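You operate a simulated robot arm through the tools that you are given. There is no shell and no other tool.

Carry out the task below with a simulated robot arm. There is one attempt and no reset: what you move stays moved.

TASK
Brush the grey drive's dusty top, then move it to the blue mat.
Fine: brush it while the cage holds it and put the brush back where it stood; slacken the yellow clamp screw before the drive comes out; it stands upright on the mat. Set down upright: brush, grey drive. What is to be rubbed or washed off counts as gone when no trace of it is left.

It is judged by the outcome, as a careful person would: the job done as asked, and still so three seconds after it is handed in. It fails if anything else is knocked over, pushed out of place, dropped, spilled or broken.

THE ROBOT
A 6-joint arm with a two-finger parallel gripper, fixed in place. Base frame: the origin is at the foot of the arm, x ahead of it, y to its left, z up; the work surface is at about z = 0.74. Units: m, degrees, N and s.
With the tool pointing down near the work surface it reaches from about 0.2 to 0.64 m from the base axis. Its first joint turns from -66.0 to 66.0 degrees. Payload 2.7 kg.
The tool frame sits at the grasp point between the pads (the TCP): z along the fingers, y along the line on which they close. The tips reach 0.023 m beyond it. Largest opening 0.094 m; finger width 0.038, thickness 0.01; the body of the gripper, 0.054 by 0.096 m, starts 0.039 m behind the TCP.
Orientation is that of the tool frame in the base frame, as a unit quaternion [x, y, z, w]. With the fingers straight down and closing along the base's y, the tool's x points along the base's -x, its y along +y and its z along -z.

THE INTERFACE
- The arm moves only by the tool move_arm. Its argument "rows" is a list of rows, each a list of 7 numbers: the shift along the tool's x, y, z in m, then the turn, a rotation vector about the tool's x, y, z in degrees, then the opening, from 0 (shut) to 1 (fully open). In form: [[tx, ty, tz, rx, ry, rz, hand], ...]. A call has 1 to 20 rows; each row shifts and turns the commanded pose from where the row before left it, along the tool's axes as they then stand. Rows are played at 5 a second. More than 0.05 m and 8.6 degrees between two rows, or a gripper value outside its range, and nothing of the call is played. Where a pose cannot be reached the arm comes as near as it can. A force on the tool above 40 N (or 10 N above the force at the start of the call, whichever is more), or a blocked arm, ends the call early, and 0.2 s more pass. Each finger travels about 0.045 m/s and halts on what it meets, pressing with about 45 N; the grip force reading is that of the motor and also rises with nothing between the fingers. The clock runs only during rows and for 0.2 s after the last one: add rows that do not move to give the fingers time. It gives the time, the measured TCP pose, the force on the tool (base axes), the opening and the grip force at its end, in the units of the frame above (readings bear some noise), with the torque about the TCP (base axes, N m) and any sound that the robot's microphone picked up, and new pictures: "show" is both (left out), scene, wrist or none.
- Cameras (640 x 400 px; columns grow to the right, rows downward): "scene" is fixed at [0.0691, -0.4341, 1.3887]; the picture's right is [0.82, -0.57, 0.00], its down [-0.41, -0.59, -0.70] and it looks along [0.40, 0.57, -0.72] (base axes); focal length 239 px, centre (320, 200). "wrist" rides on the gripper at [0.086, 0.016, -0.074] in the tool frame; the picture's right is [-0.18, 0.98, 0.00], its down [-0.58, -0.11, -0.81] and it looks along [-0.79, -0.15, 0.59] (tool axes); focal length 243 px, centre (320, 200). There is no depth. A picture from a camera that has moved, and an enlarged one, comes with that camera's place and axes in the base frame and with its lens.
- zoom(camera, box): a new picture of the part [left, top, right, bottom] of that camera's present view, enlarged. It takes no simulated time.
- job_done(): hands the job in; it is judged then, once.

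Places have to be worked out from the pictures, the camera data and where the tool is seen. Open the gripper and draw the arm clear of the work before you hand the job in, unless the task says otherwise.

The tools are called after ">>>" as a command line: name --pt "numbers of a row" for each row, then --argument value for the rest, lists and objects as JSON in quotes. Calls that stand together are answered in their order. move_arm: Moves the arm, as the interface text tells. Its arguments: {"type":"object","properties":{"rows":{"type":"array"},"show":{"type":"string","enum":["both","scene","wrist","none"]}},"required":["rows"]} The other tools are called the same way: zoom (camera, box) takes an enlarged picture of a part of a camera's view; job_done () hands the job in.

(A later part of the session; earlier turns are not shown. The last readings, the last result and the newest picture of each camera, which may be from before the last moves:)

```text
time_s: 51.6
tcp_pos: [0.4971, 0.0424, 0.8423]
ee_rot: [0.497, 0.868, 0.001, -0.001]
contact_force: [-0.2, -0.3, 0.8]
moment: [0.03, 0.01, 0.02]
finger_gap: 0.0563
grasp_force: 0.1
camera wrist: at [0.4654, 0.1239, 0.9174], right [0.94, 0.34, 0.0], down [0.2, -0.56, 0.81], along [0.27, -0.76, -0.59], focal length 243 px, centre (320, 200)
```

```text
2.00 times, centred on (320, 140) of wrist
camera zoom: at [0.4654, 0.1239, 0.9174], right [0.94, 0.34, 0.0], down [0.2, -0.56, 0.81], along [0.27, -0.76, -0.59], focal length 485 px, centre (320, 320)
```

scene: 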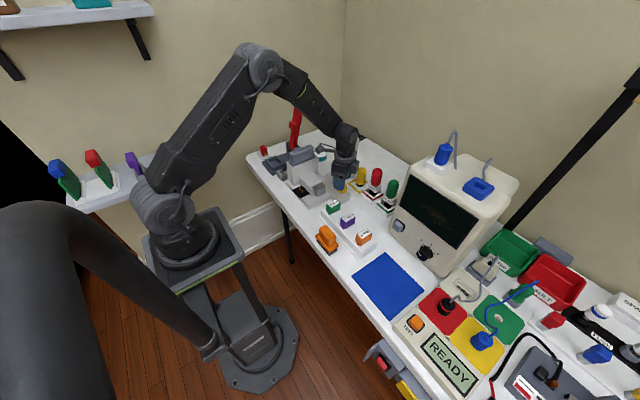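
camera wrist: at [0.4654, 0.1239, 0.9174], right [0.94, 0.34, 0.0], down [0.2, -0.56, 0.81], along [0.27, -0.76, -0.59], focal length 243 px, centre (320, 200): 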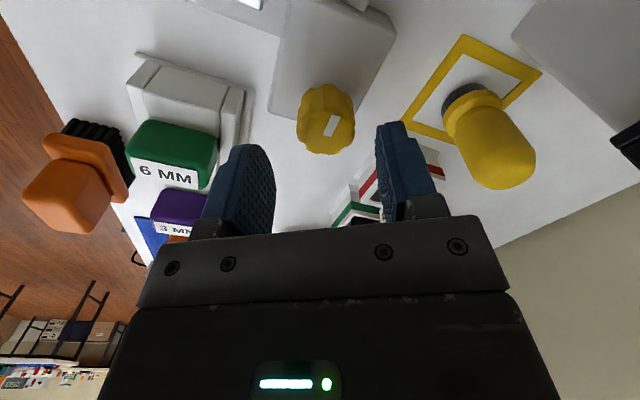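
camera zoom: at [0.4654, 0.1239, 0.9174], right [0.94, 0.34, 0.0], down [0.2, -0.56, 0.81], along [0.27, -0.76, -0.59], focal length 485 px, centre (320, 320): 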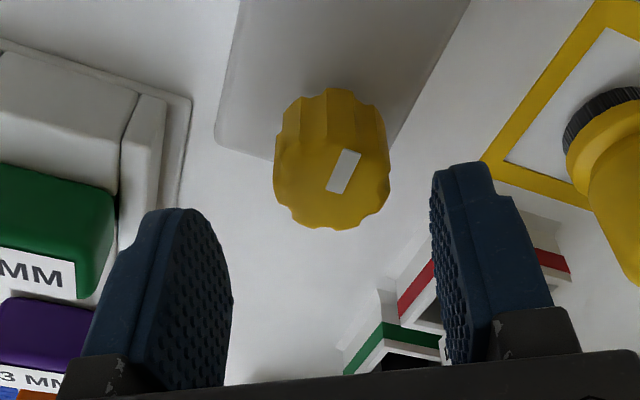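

The knob stays well centred between the pads from this angle too (0.498, 0.042). I'll descend to TCP z ≈ 0.796 and close on it.

>>> move_arm --pt "0 0 0.02 0 0 0 0.6" --pt "0 0 0.016 0 0 0 0.6" --pt "0 0 0.01 0 0 0 0.6" --pt "0 0 0 0 0 0 0.6" --pt "0 0 0 0 0 0 0.4" --pt "0 0 0 0 0 0 0.2" --pt "0 0 0 0 0 0 0.2" --pt "0 0 0 0 0 0 0.2" --show "both"

>>> zoom --camera "scene" --box '[310, 150, 380, 220]'

>>> zoom --camera "wrist" --box '[200, 40, 440, 240]'

```text
time_s: 53.4
tcp_pos: [0.4985, 0.0438, 0.796]
ee_rot: [0.496, 0.869, 0.003, 0.001]
contact_force: [27.1, 16.4, -13.0]
moment: [-0.77, 0.83, 0.06]
finger_gap: 0.034
grasp_force: 45.0
camera wrist: at [0.4674, 0.1258, 0.8703], right [0.94, 0.34, 0.01], down [0.2, -0.56, 0.81], along [0.28, -0.76, -0.59], focal length 243 px, centre (320, 200)
```

scene: 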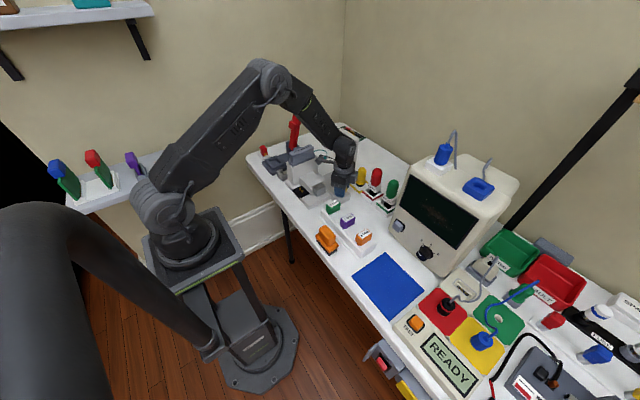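
wrist: 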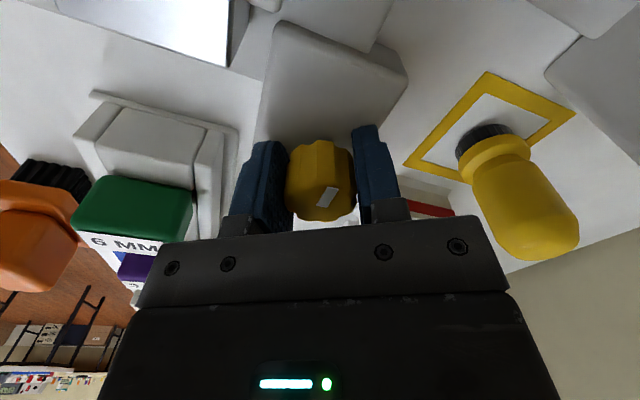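

```text
5.71 times, centred on (345, 185) of scene
camera zoom: at [0.0699, -0.4337, 1.3888], right [0.82, -0.57, 0.0], down [-0.41, -0.59, -0.7], along [0.4, 0.57, -0.72], focal length 1366 px, centre (177, 286)
```

zoom: 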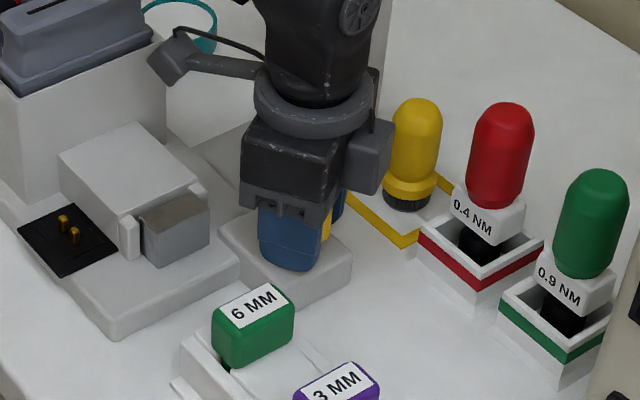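

```text
2.00 times, centred on (320, 140) of wrist
camera zoom: at [0.4674, 0.1258, 0.8703], right [0.94, 0.34, 0.01], down [0.2, -0.56, 0.81], along [0.28, -0.76, -0.59], focal length 485 px, centre (320, 320)
```

zoom: 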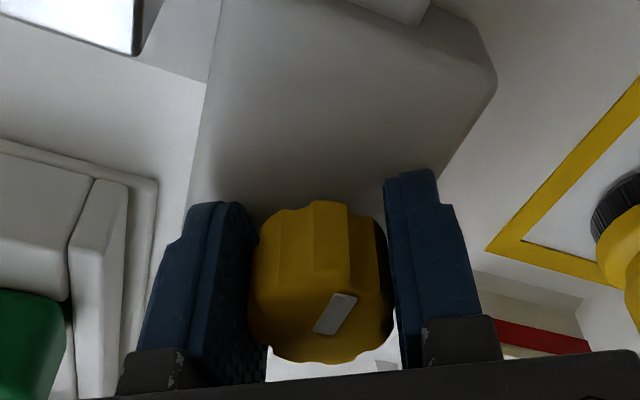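

The fingers closed (gap 0.034) but the reading shows about 32 N along the tool's +y, so the grip is slightly off-centre. I'll shift 1 mm along tool +y to relieve it.

>>> move_arm --pt "0 0.001 0 0 0 0 0.2" --pt "0 0 0 0 0 0 0.2" --show "none"

```text
time_s: 54.0
tcp_pos: [0.4985, 0.0435, 0.7951]
ee_rot: [0.496, 0.869, 0.002, 0.0]
contact_force: [17.7, 12.5, -4.8]
moment: [-0.89, -0.12, 0.28]
finger_gap: 0.0337
grasp_force: 44.8
```

The force dropped to about 22 N, so I'll shift a further 1.5 mm the same way.

>>> move_arm --pt "0 0.0015 0 0 0 0 0.2" --pt "0 0 0 0 0 0 0.2" --show "none"

```text
time_s: 54.6
tcp_pos: [0.4996, 0.0427, 0.7959]
ee_rot: [0.496, 0.868, 0.0, -0.001]
contact_force: [3.5, 1.5, 3.1]
moment: [-0.1, -0.92, 0.12]
finger_gap: 0.0339
grasp_force: 45.0
```

The grip is now balanced. I'll begin turning counter-clockwise (seen from above) by 24° and check torque.

>>> move_arm --pt "0 0 0 0 0 -6 0.2" --pt "0 0 0 0 0 -8 0.2" --pt "0 0 0 0 0 -8 0.2" --pt "0 0 0 0 0 0 0.2" --show "both"

>>> zoom --camera "wrist" --box '[200, 40, 440, 240]'

```text
time_s: 55.6
tcp_pos: [0.4983, 0.0425, 0.7957]
ee_rot: [0.32, 0.947, 0.001, -0.002]
contact_force: [-15.5, -7.4, 26.6]
moment: [-0.69, -0.4, -0.02]
finger_gap: 0.0339
grasp_force: 45.1
camera wrist: at [0.4389, 0.1083, 0.8709], right [0.74, 0.67, 0.0], down [0.4, -0.44, 0.8], along [0.54, -0.6, -0.59], focal length 243 px, centre (320, 200)
```

scene: 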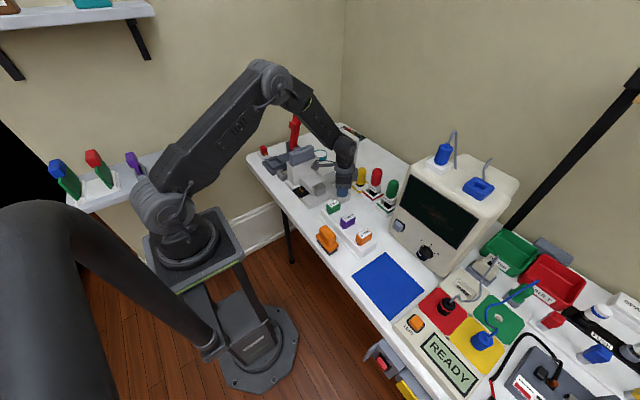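
wrist: 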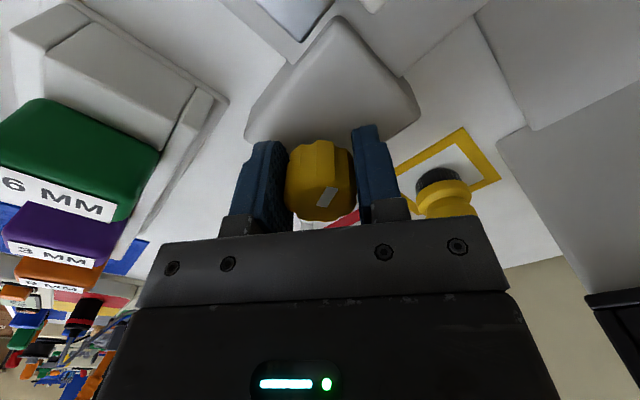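

```text
2.00 times, centred on (320, 140) of wrist
camera zoom: at [0.4389, 0.1083, 0.8709], right [0.74, 0.67, 0.0], down [0.4, -0.44, 0.8], along [0.54, -0.6, -0.59], focal length 485 px, centre (320, 320)
```

zoom: 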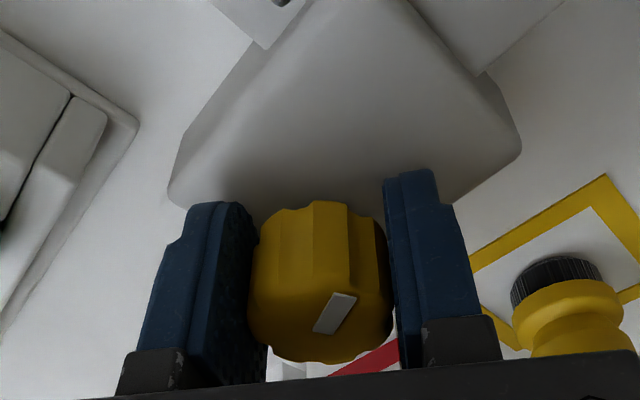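

The knob turns with the gripper. There is an upward push of 27 N (the screw seems to rise as it unscrews) plus some sideways load, so I'll relieve those before continuing.

>>> move_arm --pt "0.0005 -0.0012 -0.001 0 0 0 0.2" --pt "0 0 0 0 0 0 0.2" --show "none"

```text
time_s: 56.2
tcp_pos: [0.4995, 0.043, 0.7959]
ee_rot: [0.322, 0.947, 0.002, 0.001]
contact_force: [4.3, -6.3, 8.5]
moment: [0.33, 1.2, -0.01]
finger_gap: 0.0339
grasp_force: 45.1
```

Loads are small again. I'll turn another 24° counter-clockwise.

>>> move_arm --pt "0 0 0 0 0 -8 0.2" --pt "0 0 0 0 0 -8 0.2" --pt "0 0 0 0 0 -8 0.2" --pt "0 0 0 0 0 0 0.2" --show "none"

```text
time_s: 57.2
tcp_pos: [0.4986, 0.0414, 0.796]
ee_rot: [0.116, 0.993, 0.0, 0.0]
contact_force: [-6.1, -11.4, 16.6]
moment: [-0.43, -1.24, -0.02]
finger_gap: 0.034
grasp_force: 44.8
```

Turned about 46° so far. I'll relieve the sideways and vertical load again and turn a further 24°.

>>> move_arm --pt "0.0003 -0.0011 -0.0007 0 0 0 0.2" --pt "0 0 0 0 0 -8 0.2" --pt "0 0 -0.0003 0 0 -8 0.2" --pt "0 0 -0.0003 0 0 -8 0.2" --pt "0 0 0 0 0 0 0.2" --show "both"

>>> zoom --camera "wrist" --box '[200, 40, 440, 240]'

>>> zoom --camera "scene" --box '[270, 130, 380, 220]'

```text
time_s: 58.4
tcp_pos: [0.4989, 0.0416, 0.7966]
ee_rot: [-0.092, 0.996, 0.0, 0.0]
contact_force: [-4.9, -16.0, 14.8]
moment: [-0.01, -1.37, 0.0]
finger_gap: 0.0338
grasp_force: 45.4
camera wrist: at [0.4094, 0.0418, 0.8717], right [0.0, 1.0, 0.0], down [0.59, 0.0, 0.81], along [0.81, 0.0, -0.59], focal length 243 px, centre (320, 200)
```

scene: 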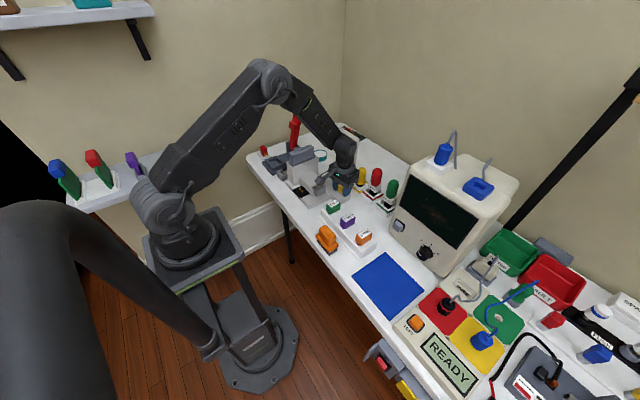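
wrist: 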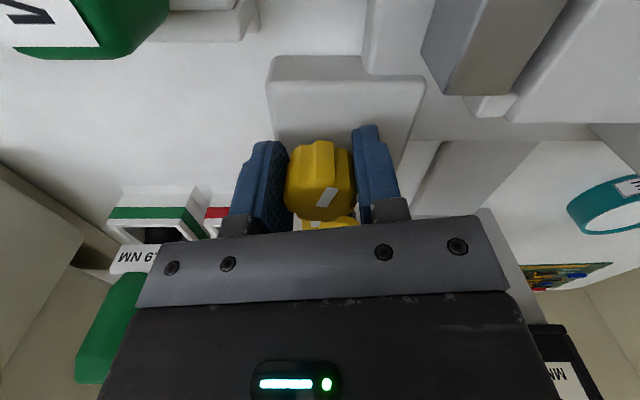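

```text
2.00 times, centred on (320, 140) of wrist
camera zoom: at [0.4094, 0.0418, 0.8717], right [0.0, 1.0, 0.0], down [0.59, 0.0, 0.81], along [0.81, 0.0, -0.59], focal length 485 px, centre (320, 320)
```

zoom: 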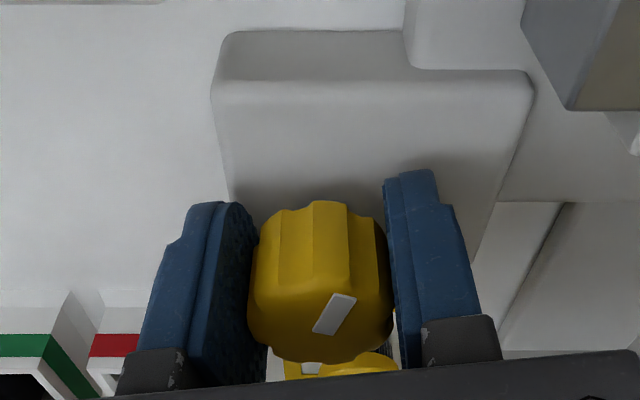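

```text
4.44 times, centred on (325, 175) of scene
camera zoom: at [0.0687, -0.4345, 1.3886], right [0.82, -0.57, 0.0], down [-0.41, -0.59, -0.7], along [0.4, 0.57, -0.72], focal length 1062 px, centre (298, 311)
```

zoom: 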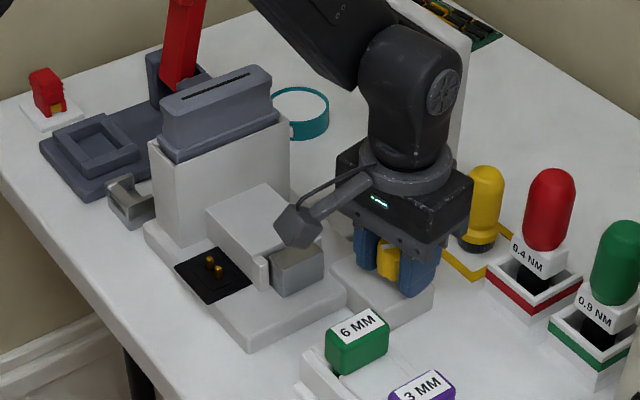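

The knob has turned about 70° and follows cleanly. I'll relieve the load and continue another 32°.

>>> move_arm --pt "0.0005 -0.0013 -0.0007 0 0 0 0.2" --pt "0 0 0 0 0 -8 0.2" --pt "0 -0.0004 -0.0003 0 0 -8 0.2" --pt "0 -0.0004 -0.0003 0 0 -8 0.2" --pt "0 -0.0004 -0.0003 0 0 -8 0.2" --pt "0 0 0 0 0 0 0.2" --show "none"

```text
time_s: 59.8
tcp_pos: [0.4984, 0.0413, 0.7977]
ee_rot: [-0.364, 0.931, 0.002, 0.0]
contact_force: [11.0, 5.4, -16.4]
moment: [-0.14, -0.76, 0.05]
finger_gap: 0.034
grasp_force: 45.1
```

Total turn is about 103° now, with a slight downward pull, so I'll lower half a millimetre and continue another 32°.

>>> move_arm --pt "0 0.0004 0.0006 0 0 0 0.2" --pt "0 0 0 0 0 -8 0.2" --pt "0 0 0 0 0 -8 0.2" --pt "0 -0.0003 0 0 0 -8 0.2" --pt "0 -0.0003 0 0 0 -8 0.2" --pt "0 0 0 0 0 0 0.2" --show "both"

>>> zoom --camera "wrist" --box '[200, 40, 440, 240]'

>>> zoom --camera "scene" --box '[270, 130, 380, 220]'

```text
time_s: 61.2
tcp_pos: [0.4988, 0.04, 0.7978]
ee_rot: [-0.607, 0.795, 0.001, 0.002]
contact_force: [17.2, 10.2, -9.7]
moment: [-0.99, 0.18, 0.02]
finger_gap: 0.0338
grasp_force: 44.6
camera wrist: at [0.4598, -0.0385, 0.8729], right [-0.9, 0.44, 0.0], down [0.26, 0.53, 0.81], along [0.35, 0.73, -0.59], focal length 243 px, centre (320, 200)
```

scene: 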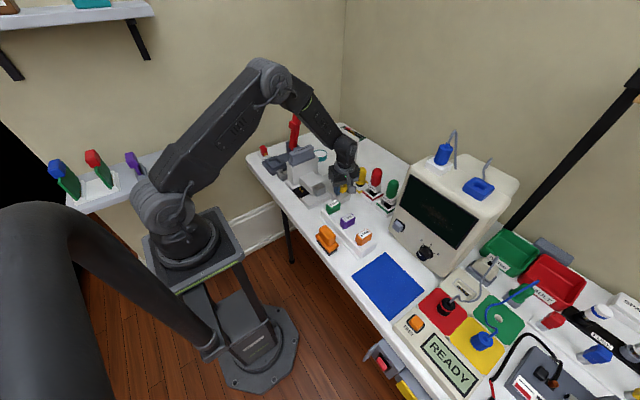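
wrist: 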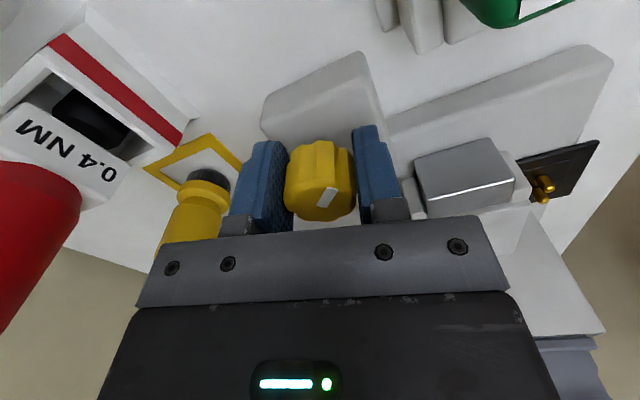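

```text
2.00 times, centred on (320, 140) of wrist
camera zoom: at [0.4598, -0.0385, 0.8729], right [-0.9, 0.44, 0.0], down [0.26, 0.53, 0.81], along [0.35, 0.73, -0.59], focal length 485 px, centre (320, 320)
```

zoom: 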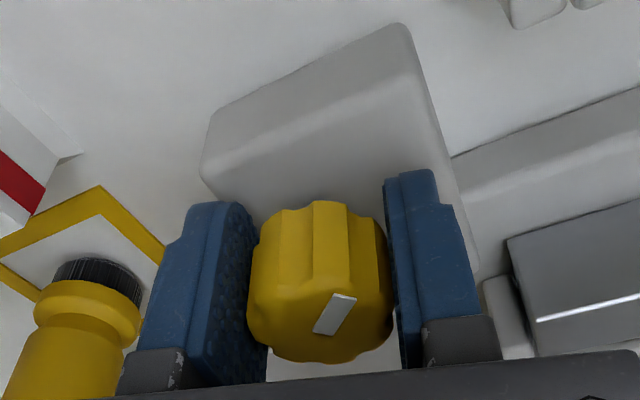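

```text
4.44 times, centred on (325, 175) of scene
camera zoom: at [0.0696, -0.4338, 1.3888], right [0.82, -0.57, 0.0], down [-0.41, -0.59, -0.7], along [0.4, 0.57, -0.72], focal length 1062 px, centre (298, 311)
```

zoom: 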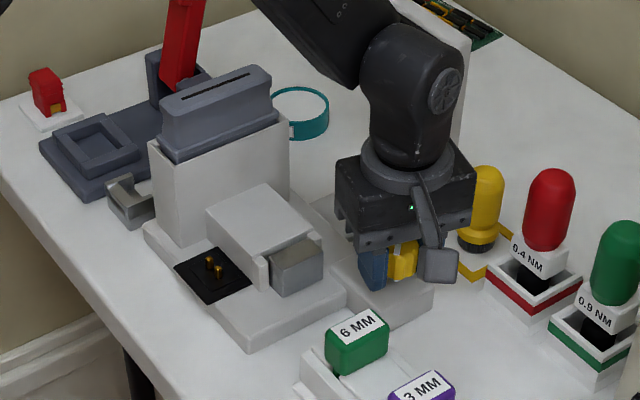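

The total turn is about 135° with no stop yet and only light torque. I'll turn 16° more, then release, rise, and rotate back for another bite.

>>> move_arm --pt "0 0.0005 0.0003 0 0 -8 0.2" --pt "0 0 0 0 0 -8 0.2" --pt "0 0 0 0 0 0 0.2" --show "none"

>>> move_arm --pt "0 0 0 0 0 0 0.6" --pt "0 0 0 0 0 0 0.6" --pt "0 0 0 0 0 0 0.6" --pt "0 0 -0.02 0 0 0 0.6" --pt "0 0 -0.03 0 0 0 0.6" --pt "0 0 0 0 0 0 0.6" --show "both"

>>> zoom --camera "wrist" --box '[200, 40, 440, 240]'

>>> zoom --camera "scene" --box '[270, 130, 380, 220]'

```text
time_s: 62.0
tcp_pos: [0.4993, 0.041, 0.7982]
ee_rot: [0.711, -0.703, 0.001, -0.004]
contact_force: [24.0, 4.4, -5.8]
moment: [1.03, 1.11, 0.01]
finger_gap: 0.0339
grasp_force: 45.1
```

```text
time_s: 63.4
tcp_pos: [0.4964, 0.0391, 0.8482]
ee_rot: [0.71, -0.704, -0.001, 0.0]
contact_force: [0.6, 0.6, -0.2]
moment: [0.01, -0.01, 0.0]
finger_gap: 0.0562
grasp_force: 0.0
camera wrist: at [0.48, -0.0469, 0.9232], right [-0.98, 0.17, 0.0], down [0.1, 0.58, 0.81], along [0.14, 0.8, -0.59], focal length 243 px, centre (320, 200)
```

scene: 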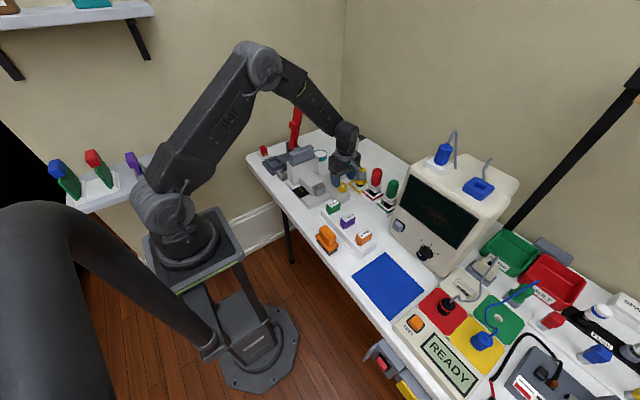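
wrist: 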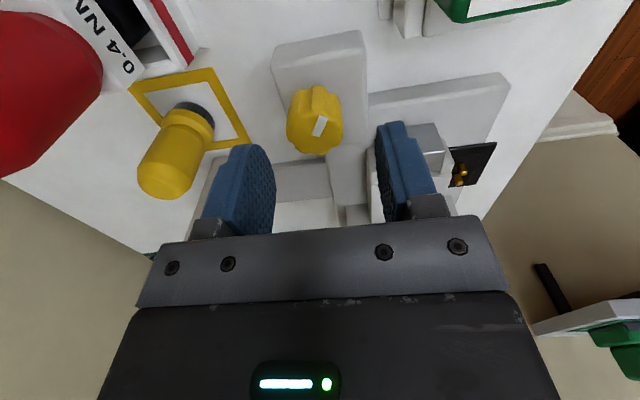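

```text
2.00 times, centred on (320, 140) of wrist
camera zoom: at [0.48, -0.0469, 0.9232], right [-0.98, 0.17, 0.0], down [0.1, 0.58, 0.81], along [0.14, 0.8, -0.59], focal length 485 px, centre (320, 320)
```

zoom: 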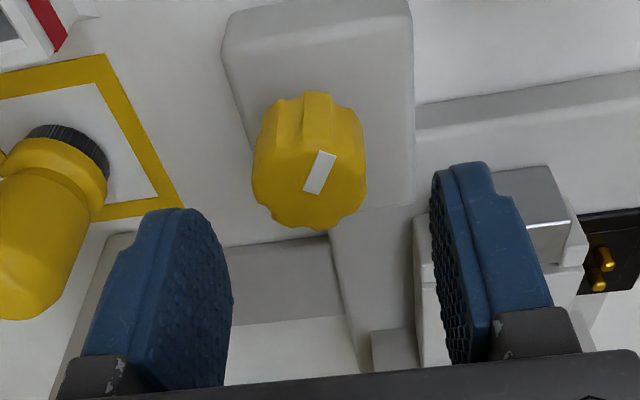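

```text
4.44 times, centred on (325, 175) of scene
camera zoom: at [0.0691, -0.4341, 1.3887], right [0.82, -0.57, 0.0], down [-0.41, -0.59, -0.7], along [0.4, 0.57, -0.72], focal length 1062 px, centre (298, 311)
```

zoom: 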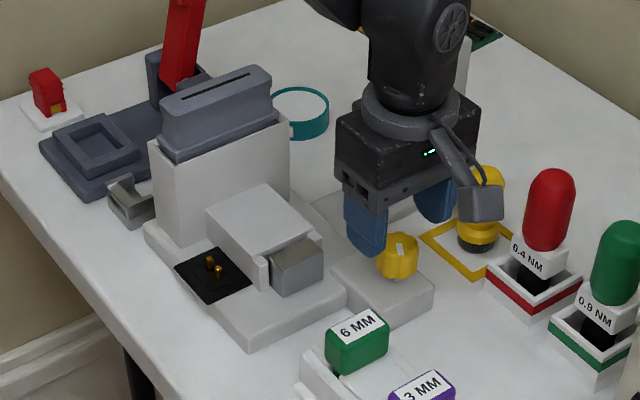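

I'll enlarge the knob to verify how far its pointer has turned.

>>> zoom --camera "scene" --box '[330, 175, 360, 205]'

>>> zoom --camera "wrist" --box '[270, 70, 370, 170]'

```text
13.33 times, centred on (345, 190) of scene
camera zoom: at [0.0691, -0.4341, 1.3887], right [0.82, -0.57, 0.0], down [-0.41, -0.59, -0.7], along [0.4, 0.57, -0.72], focal length 3188 px, centre (-13, 333)
```

zoom: 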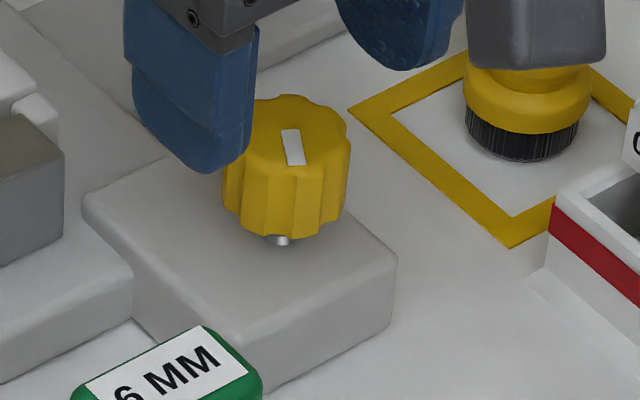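

```text
4.00 times, centred on (320, 120) of wrist
camera zoom: at [0.48, -0.0469, 0.9232], right [-0.98, 0.17, 0.0], down [0.1, 0.58, 0.81], along [0.14, 0.8, -0.59], focal length 970 px, centre (320, 520)
```

zoom: 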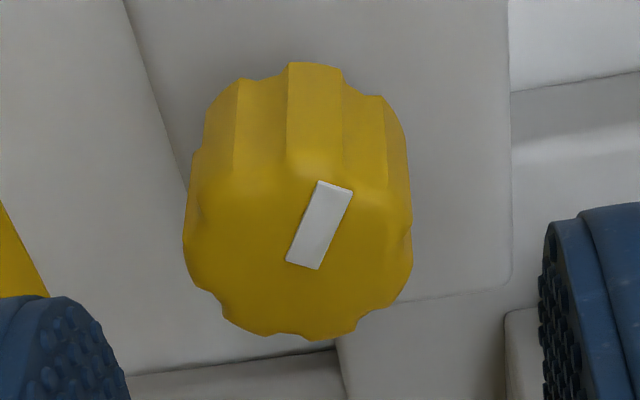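

The pointer now faces 150° round from where it began, and a bit of the screw's stem shows beneath the knob, so it is unscrewing and rising. I'll rotate the gripper back 150° clockwise above the knob for a second bite.

>>> move_arm --pt "0 0 0 0 0 8.4 0.6" --pt "0 0 0 0 0 8.4 0.6" --pt "0 0 0 0 0 8.4 0.6" --pt "0 0 0 0 0 8.4 0.6" --pt "0 0 0 0 0 8.4 0.6" --pt "0 0 0 0 0 8.4 0.6" --pt "0 0 0 0 0 8.4 0.6" --pt "0 0 0 0 0 8.4 0.6" --pt "0 0 0 0 0 8.4 0.6" --pt "0 0 0 0 0 8.4 0.6" --pt "0 0 0 0 0 8.4 0.6" --pt "0 0 0 0 0 8.4 0.6" --pt "0 0 0 0 0 8.4 0.6" --pt "0 0 0 0 0 8.4 0.6" --pt "0 0 0 0 0 8.4 0.6" --pt "0 0 0 0 0 8.4 0.6" --pt "0 0 0 0 0 8.4 0.6" --pt "0 0 0 0 0 8.4 0.6" --pt "0 0 0 0 0 0 0.6" --show "wrist"

>>> zoom --camera "wrist" --box '[200, 40, 440, 240]'

```text
time_s: 67.4
tcp_pos: [0.497, 0.0397, 0.8461]
ee_rot: [0.506, 0.863, 0.001, -0.001]
contact_force: [0.4, 0.0, -0.1]
moment: [-0.05, 0.0, 0.02]
finger_gap: 0.0562
grasp_force: 0.0
camera wrist: at [0.4682, 0.1237, 0.9216], right [0.95, 0.32, 0.0], down [0.19, -0.56, 0.81], along [0.26, -0.76, -0.59], focal length 243 px, centre (320, 200)
```

wrist: 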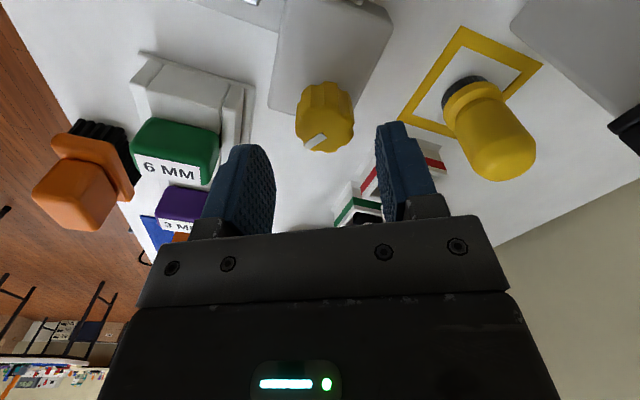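

```text
2.00 times, centred on (320, 140) of wrist
camera zoom: at [0.4682, 0.1237, 0.9216], right [0.95, 0.32, 0.0], down [0.19, -0.56, 0.81], along [0.26, -0.76, -0.59], focal length 485 px, centre (320, 320)
```

zoom: 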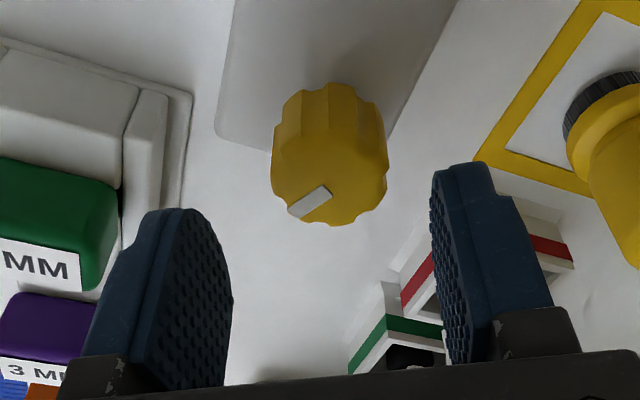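

The pointer has clearly turned about 150°. I'll centre on the knob axis (0.499, 0.0417), descend and grip again.

>>> move_arm --pt "0.001 0.0028 0 0 0 0 0.6" --pt "0 0 0.02 0 0 0 0.6" --pt "0 0 0.018 0 0 0 0.6" --pt "0 0 0.01 0 0 0 0.6" --pt "0 0 0 0 0 0 0.6" --pt "0 0 0 0 0 0 0.4" --pt "0 0 0 0 0 0 0.2" --pt "0 0 0 0 0 0 0.2" --pt "0 0 0 0 0 0 0.2" --show "none"

```text
time_s: 69.4
tcp_pos: [0.5013, 0.0414, 0.7983]
ee_rot: [0.505, 0.863, 0.001, -0.001]
contact_force: [4.3, 3.3, -5.7]
moment: [-0.13, -0.07, 0.0]
finger_gap: 0.0339
grasp_force: 44.6
```

The grip is balanced this time (only a few newtons). I'll turn another 48° counter-clockwise, allowing for a slight rise.

>>> move_arm --pt "0 0 0 0 0 -8 0.2" --pt "0 0 -0.0002 0 0 -8 0.2" --pt "0 0 -0.0002 0 0 -8 0.2" --pt "0 0 -0.0002 0 0 -8 0.2" --pt "0 0 0 0 0 0 0.2" --show "none"

```text
time_s: 70.6
tcp_pos: [0.4998, 0.0416, 0.8]
ee_rot: [0.246, 0.969, 0.0, 0.0]
contact_force: [23.3, -6.6, -21.5]
moment: [-0.09, 0.4, 0.03]
finger_gap: 0.0337
grasp_force: 45.7
```

The tool is pulled down and toward +x, so I'll relieve that and continue turning without raising.

>>> move_arm --pt "-0.0015 0.0005 0.0009 0 0 0 0.2" --pt "0 0 0 0 0 -8 0.2" --pt "0 0 0 0 0 -8 0.2" --pt "0 0 0 0 0 -8 0.2" --pt "0 0 0 0 0 0 0.2" --show "none"

```text
time_s: 71.8
tcp_pos: [0.5015, 0.0409, 0.7996]
ee_rot: [0.04, 0.999, 0.001, -0.002]
contact_force: [-11.2, -10.2, 22.6]
moment: [-0.24, 1.18, -0.01]
finger_gap: 0.0337
grasp_force: 45.1
```

About 206° overall now. I'll relieve again, following the screw's rise, and turn another 32°.

>>> move_arm --pt "0.0008 -0.0008 -0.0009 0 0 0 0.2" --pt "0 0 0 0 0 -8 0.2" --pt "0 0 -0.0003 0 0 -8 0.2" --pt "0 0 -0.0003 0 0 -8 0.2" --pt "0 0 -0.0003 0 0 -8 0.2" --pt "0 0 0 0 0 0 0.2" --show "both"

>>> zoom --camera "scene" --box '[270, 130, 380, 220]'

>>> zoom --camera "wrist" --box '[200, 40, 440, 240]'

```text
time_s: 73.2
tcp_pos: [0.5015, 0.0418, 0.7999]
ee_rot: [-0.238, 0.971, 0.0, 0.002]
contact_force: [-4.3, 13.0, 7.6]
moment: [0.46, -1.31, 0.02]
finger_gap: 0.034
grasp_force: 45.1
camera wrist: at [0.4152, 0.0169, 0.8754], right [-0.29, 0.96, 0.0], down [0.56, 0.17, 0.81], along [0.77, 0.24, -0.59], focal length 243 px, centre (320, 200)
```

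scene: 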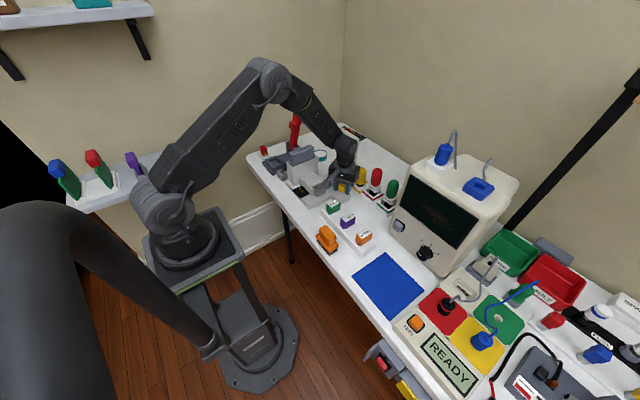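
wrist: 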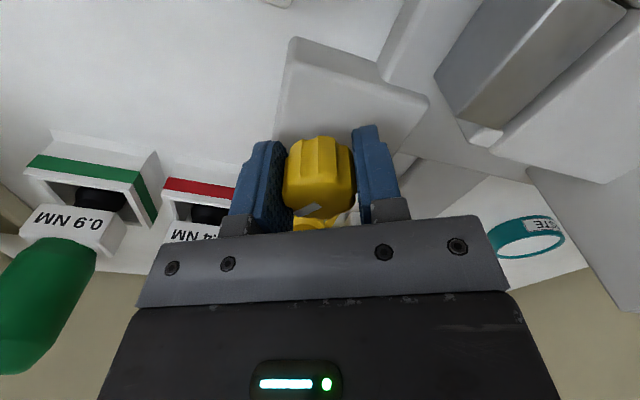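

```text
4.44 times, centred on (325, 175) of scene
camera zoom: at [0.0688, -0.4339, 1.3888], right [0.82, -0.57, 0.0], down [-0.41, -0.59, -0.7], along [0.4, 0.57, -0.72], focal length 1062 px, centre (298, 311)
```

zoom: 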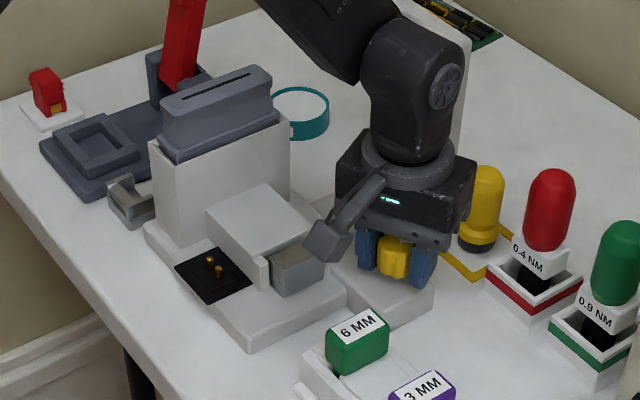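

```text
2.00 times, centred on (320, 140) of wrist
camera zoom: at [0.4152, 0.0169, 0.8754], right [-0.29, 0.96, 0.0], down [0.56, 0.17, 0.81], along [0.77, 0.24, -0.59], focal length 485 px, centre (320, 320)
```

zoom: 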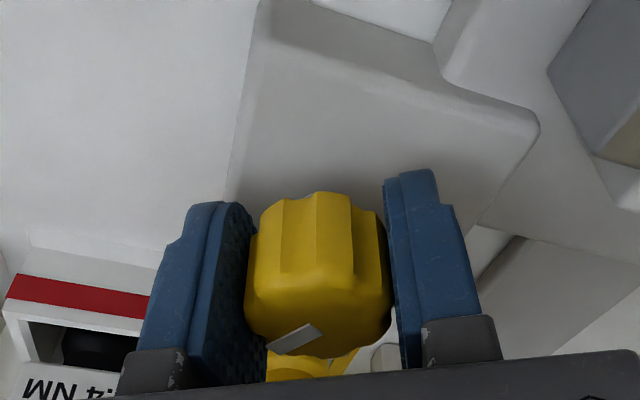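

About 238° overall with no stop reached. I'll relieve and turn another 48° to be sure the clamp is well slackened.

>>> move_arm --pt "0 0.001 -0.0003 0 0 0 0.2" --pt "0 0 0 0 0 -8 0.2" --pt "0 0 -0.0002 0 0 -8 0.2" --pt "0 0 -0.0002 0 0 -8 0.2" --pt "0 0 0 0 0 0 0.2" --show "none"

```text
time_s: 74.5
tcp_pos: [0.4998, 0.0427, 0.8002]
ee_rot: [-0.435, 0.901, 0.001, 0.003]
contact_force: [6.9, 3.6, -6.8]
moment: [-0.28, 0.61, 0.02]
finger_gap: 0.0341
grasp_force: 45.2
stopped in row 5: the force on the tool passed its limit at 40 N (the readings are from after the stop); the commanded pose is now the measured one
```

The call stopped at the end with a force spike, then settled to a few newtons. I'll test another 8° carefully to see if the screw has met its stop.

>>> move_arm --pt "0 0 0 0 0 -4 0.2" --pt "0 0 0 0 0 -4 0.2" --pt "0 0 0 0 0 0 0.2" --show "both"

>>> zoom --camera "wrist" --box '[200, 40, 440, 240]'

>>> zoom --camera "scene" --box '[270, 130, 380, 220]'

```text
time_s: 75.3
tcp_pos: [0.5017, 0.0424, 0.8016]
ee_rot: [-0.497, 0.868, 0.002, 0.002]
contact_force: [-0.9, 7.4, -5.2]
moment: [1.0, -0.85, 0.01]
finger_gap: 0.0343
grasp_force: 44.7
camera wrist: at [0.4411, -0.0237, 0.876], right [-0.75, 0.66, 0.0], down [0.39, 0.44, 0.81], along [0.53, 0.61, -0.59], focal length 243 px, centre (320, 200)
```

scene: 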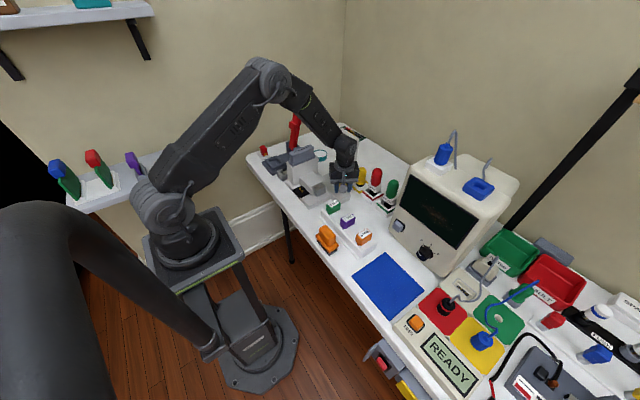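
wrist: 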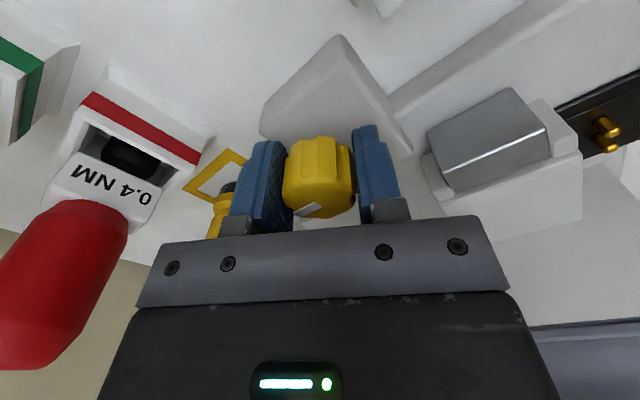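

```text
2.00 times, centred on (320, 140) of wrist
camera zoom: at [0.4411, -0.0237, 0.876], right [-0.75, 0.66, 0.0], down [0.39, 0.44, 0.81], along [0.53, 0.61, -0.59], focal length 485 px, centre (320, 320)
```

zoom: 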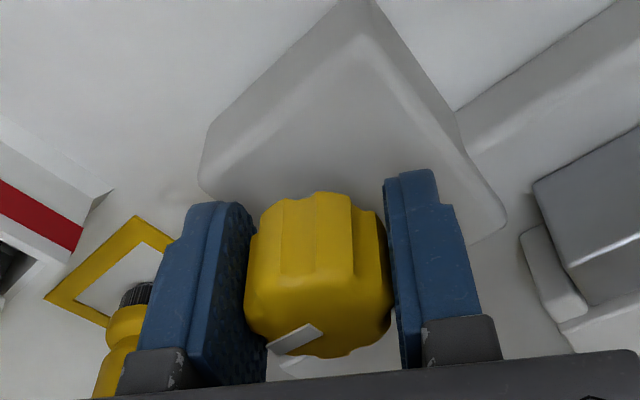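

```text
4.44 times, centred on (325, 175) of scene
camera zoom: at [0.0691, -0.434, 1.3887], right [0.82, -0.57, 0.0], down [-0.41, -0.59, -0.7], along [0.4, 0.57, -0.72], focal length 1062 px, centre (298, 311)
```

zoom: 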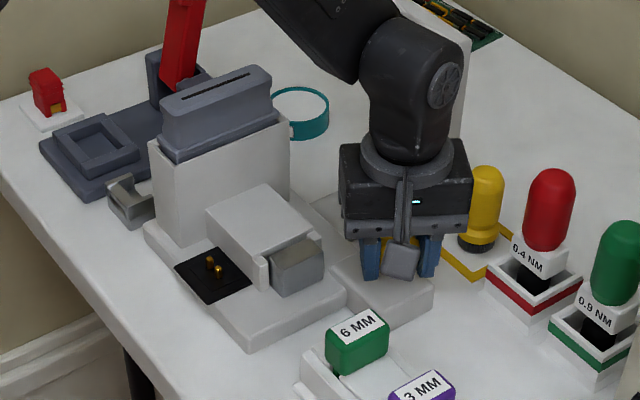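

The knob still follows freely at about 270° total, which is well slackened. I'll release it, rise clear and rotate back to the straight orientation.

>>> move_arm --pt "0 0 0 0 0 0 0.6" --pt "0 0 0 0 0 0 0.6" --pt "0 0 0 0 0 0 0.6" --pt "0 0 -0.02 0 0 0 0.6" --pt "0 0 -0.03 0 0 0 0.6" --pt "0 0 -0.04 0 0 0 0.6" --pt "0 0 -0.04 0 0 8.5 0.6" --pt "0 0 -0.04 0 0 8.5 0.6" --pt "0 0 0 0 0 8.5 0.6" --pt "0 0 0 0 0 8.5 0.6" --pt "0 0 0 0 0 8.5 0.6" --pt "0 0 0 0 0 8.5 0.6" --pt "0 0 0 0 0 8.5 0.6" --pt "0 0 0 0 0 0 0.6" --show "both"

>>> zoom --camera "scene" --box '[330, 175, 360, 205]'

>>> zoom --camera "wrist" --box '[250, 0, 480, 200]'

```text
time_s: 78.3
tcp_pos: [0.4999, 0.0418, 0.9722]
ee_rot: [0.002, 1.0, 0.002, 0.002]
contact_force: [-0.2, 1.2, -0.1]
moment: [-0.03, 0.01, -0.02]
finger_gap: 0.0563
grasp_force: 0.0
camera wrist: at [0.4118, 0.0583, 1.0466], right [0.19, 0.98, 0.0], down [0.58, -0.11, 0.81], along [0.79, -0.15, -0.59], focal length 243 px, centre (320, 200)
```

scene: 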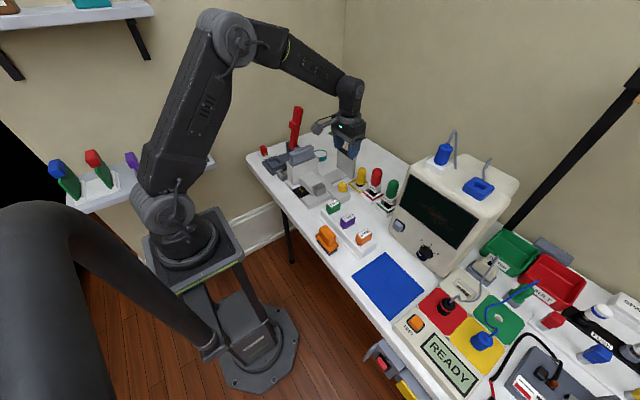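
wrist: 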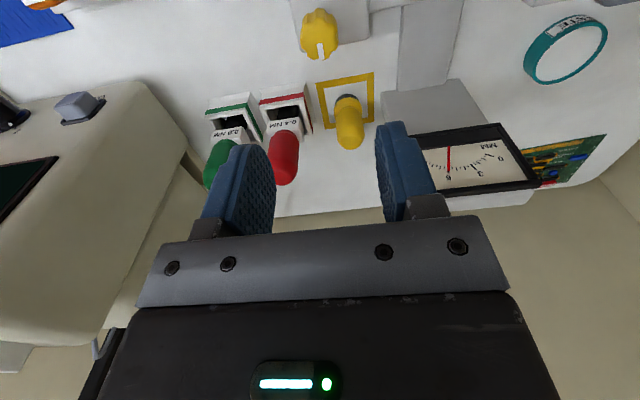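

```text
13.33 times, centred on (345, 190) of scene
camera zoom: at [0.0691, -0.4341, 1.3887], right [0.82, -0.57, 0.0], down [-0.41, -0.59, -0.7], along [0.4, 0.57, -0.72], focal length 3188 px, centre (-13, 333)
```

zoom: 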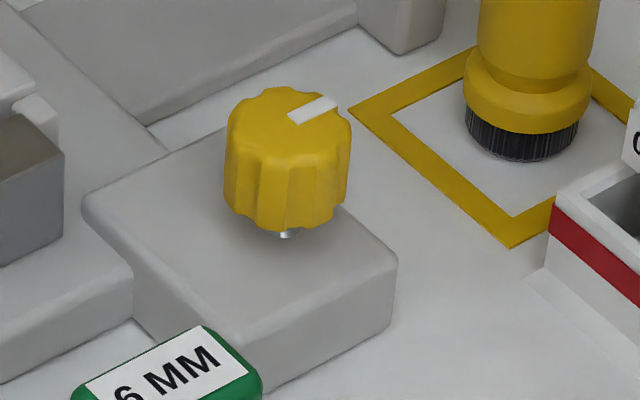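

```text
2.00 times, centred on (365, 100) of wrist
camera zoom: at [0.4118, 0.0583, 1.0466], right [0.19, 0.98, 0.0], down [0.58, -0.11, 0.81], along [0.79, -0.15, -0.59], focal length 485 px, centre (230, 400)
```

zoom: 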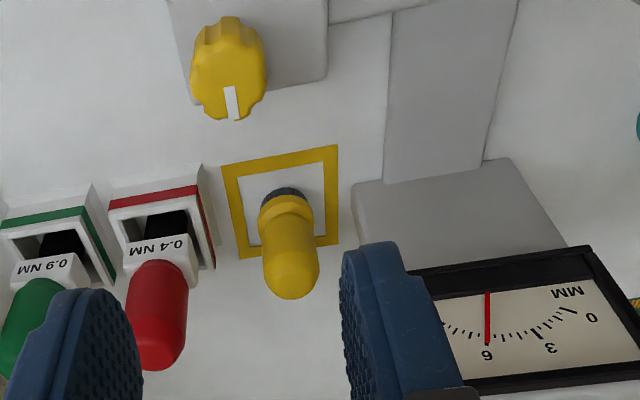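

The pointer now faces +x (270° counter-clockwise) and the screw's stem shows, so the clamp is slack. Now I'll examine the drive's grip area above the cage.

>>> zoom --camera "scene" --box '[280, 140, 330, 180]'

>>> move_arm --pt "0.0355 0.0335 -0.01 0 0 0 0.9" --pt "0.0355 0.0335 -0.01 0 0 0 0.9" --pt "0.0355 0.0335 -0.01 0 0 0 0.9" --pt "0.0355 0.0335 -0.01 0 0 0 0.9" --pt "0.0355 0.0335 -0.01 0 0 0 0.9" --pt "0 0 0 0 0 0 0.9" --show "both"

>>> zoom --camera "wrist" --box '[250, 30, 430, 200]'

```text
10.00 times, centred on (305, 160) of scene
camera zoom: at [0.0691, -0.4341, 1.3887], right [0.82, -0.57, 0.0], down [-0.41, -0.59, -0.7], along [0.4, 0.57, -0.72], focal length 2391 px, centre (470, 600)
```

zoom: 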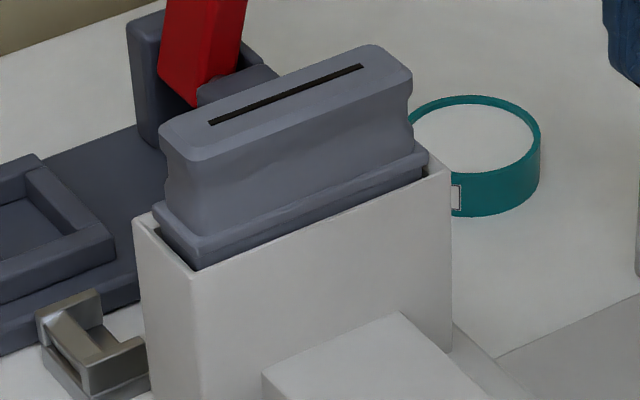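

```text
time_s: 79.7
tcp_pos: [0.3237, 0.2126, 1.0191]
ee_rot: [0.0, 1.0, 0.002, 0.002]
contact_force: [-0.4, -0.6, -0.6]
moment: [0.01, 0.04, 0.0]
finger_gap: 0.0846
grasp_force: 0.1
camera wrist: at [0.2339, 0.2287, 1.0931], right [0.18, 0.98, 0.0], down [0.58, -0.11, 0.81], along [0.79, -0.15, -0.59], focal length 243 px, centre (320, 200)
```

scene: 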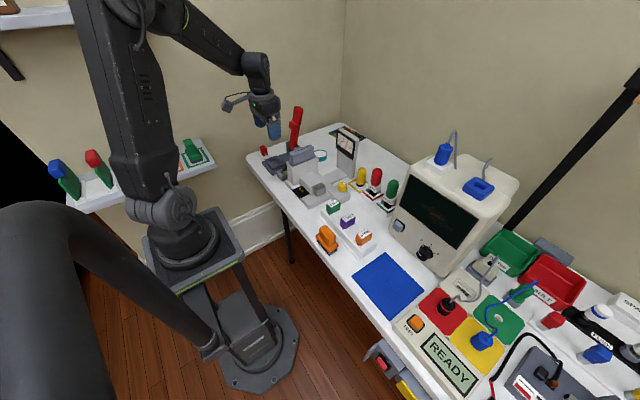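
wrist: 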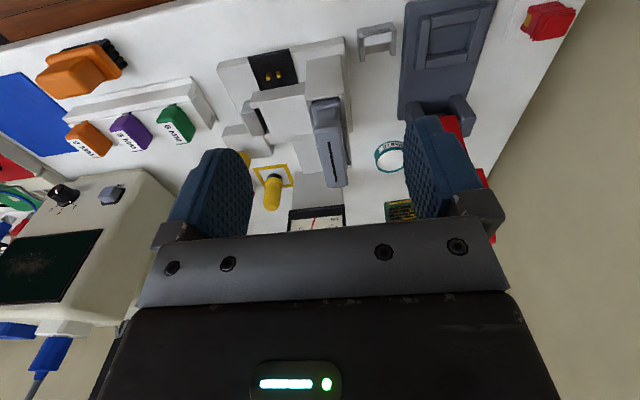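

```text
2.35 times, centred on (340, 115) of wrist
camera zoom: at [0.2339, 0.2287, 1.0931], right [0.18, 0.98, 0.0], down [0.58, -0.11, 0.81], along [0.79, -0.15, -0.59], focal length 571 px, centre (273, 400)
```

zoom: 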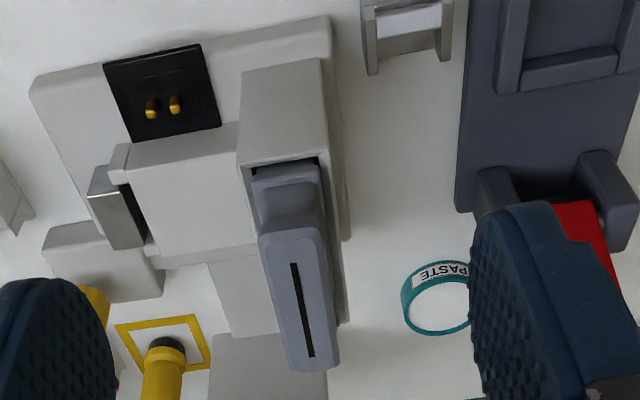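

The drive top centre is at about (0.434, 0.205, 0.894), with its handle rising about 33 mm above the shoulder (z ≈ 0.861). I'll move above it with the fingers along its narrow width.

>>> move_arm --pt "-0.037 -0.002 0 0.2 0.2 -0.1 0.7" --pt "-0.037 -0.002 0 0 0 0 0.7" --pt "-0.037 -0.002 0 0 0 0 0.7" --pt "0 0 0.04 0 0 0 0.7" --pt "0 0 0.04 0 0 0 0.7" --pt "0 0 0 0 0 0 0.7" --show "both"

>>> zoom --camera "scene" --box '[270, 110, 350, 180]'

>>> zoom --camera "wrist" --box '[200, 0, 440, 240]'

```text
time_s: 81.1
tcp_pos: [0.4314, 0.2051, 0.941]
ee_rot: [0.0, 1.0, 0.0, 0.0]
contact_force: [-0.3, 0.5, 0.3]
moment: [0.04, -0.03, 0.01]
finger_gap: 0.0659
grasp_force: 0.1
camera wrist: at [0.3442, 0.2213, 1.0167], right [0.18, 0.98, 0.0], down [0.58, -0.11, 0.81], along [0.79, -0.15, -0.59], focal length 243 px, centre (320, 200)
```

scene: 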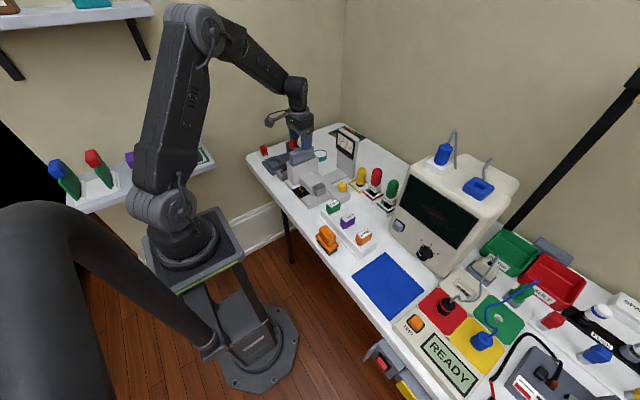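
wrist: 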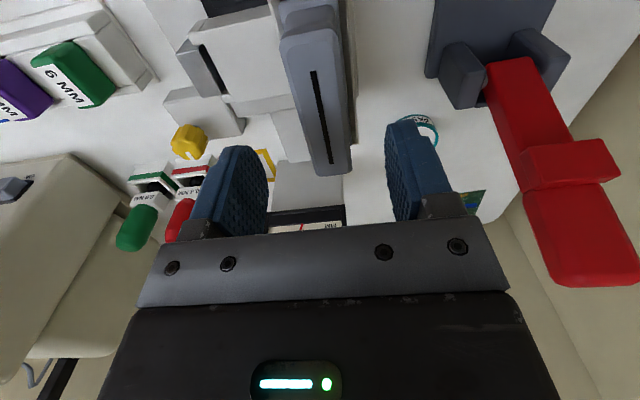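

```text
5.71 times, centred on (310, 145) of scene
camera zoom: at [0.0691, -0.4341, 1.3887], right [0.82, -0.57, 0.0], down [-0.41, -0.59, -0.7], along [0.4, 0.57, -0.72], focal length 1366 px, centre (377, 514)
```

zoom: 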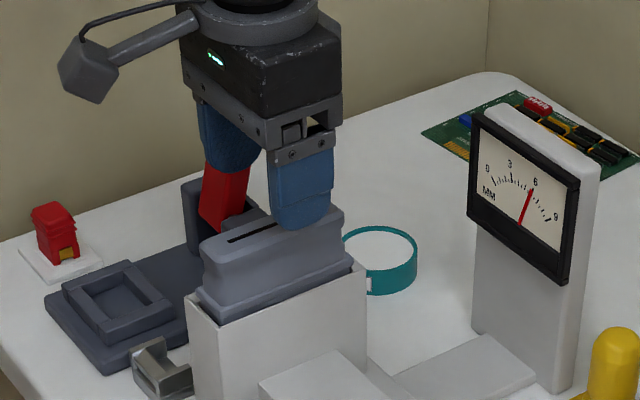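

```text
1.67 times, centred on (320, 120) of wrist
camera zoom: at [0.3442, 0.2213, 1.0167], right [0.18, 0.98, 0.0], down [0.58, -0.11, 0.81], along [0.79, -0.15, -0.59], focal length 404 px, centre (320, 333)
```

zoom: 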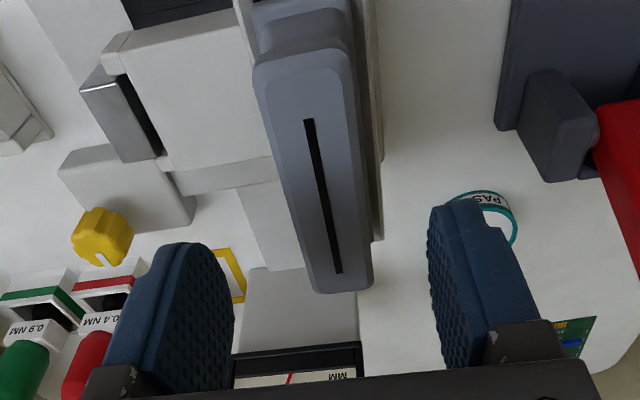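

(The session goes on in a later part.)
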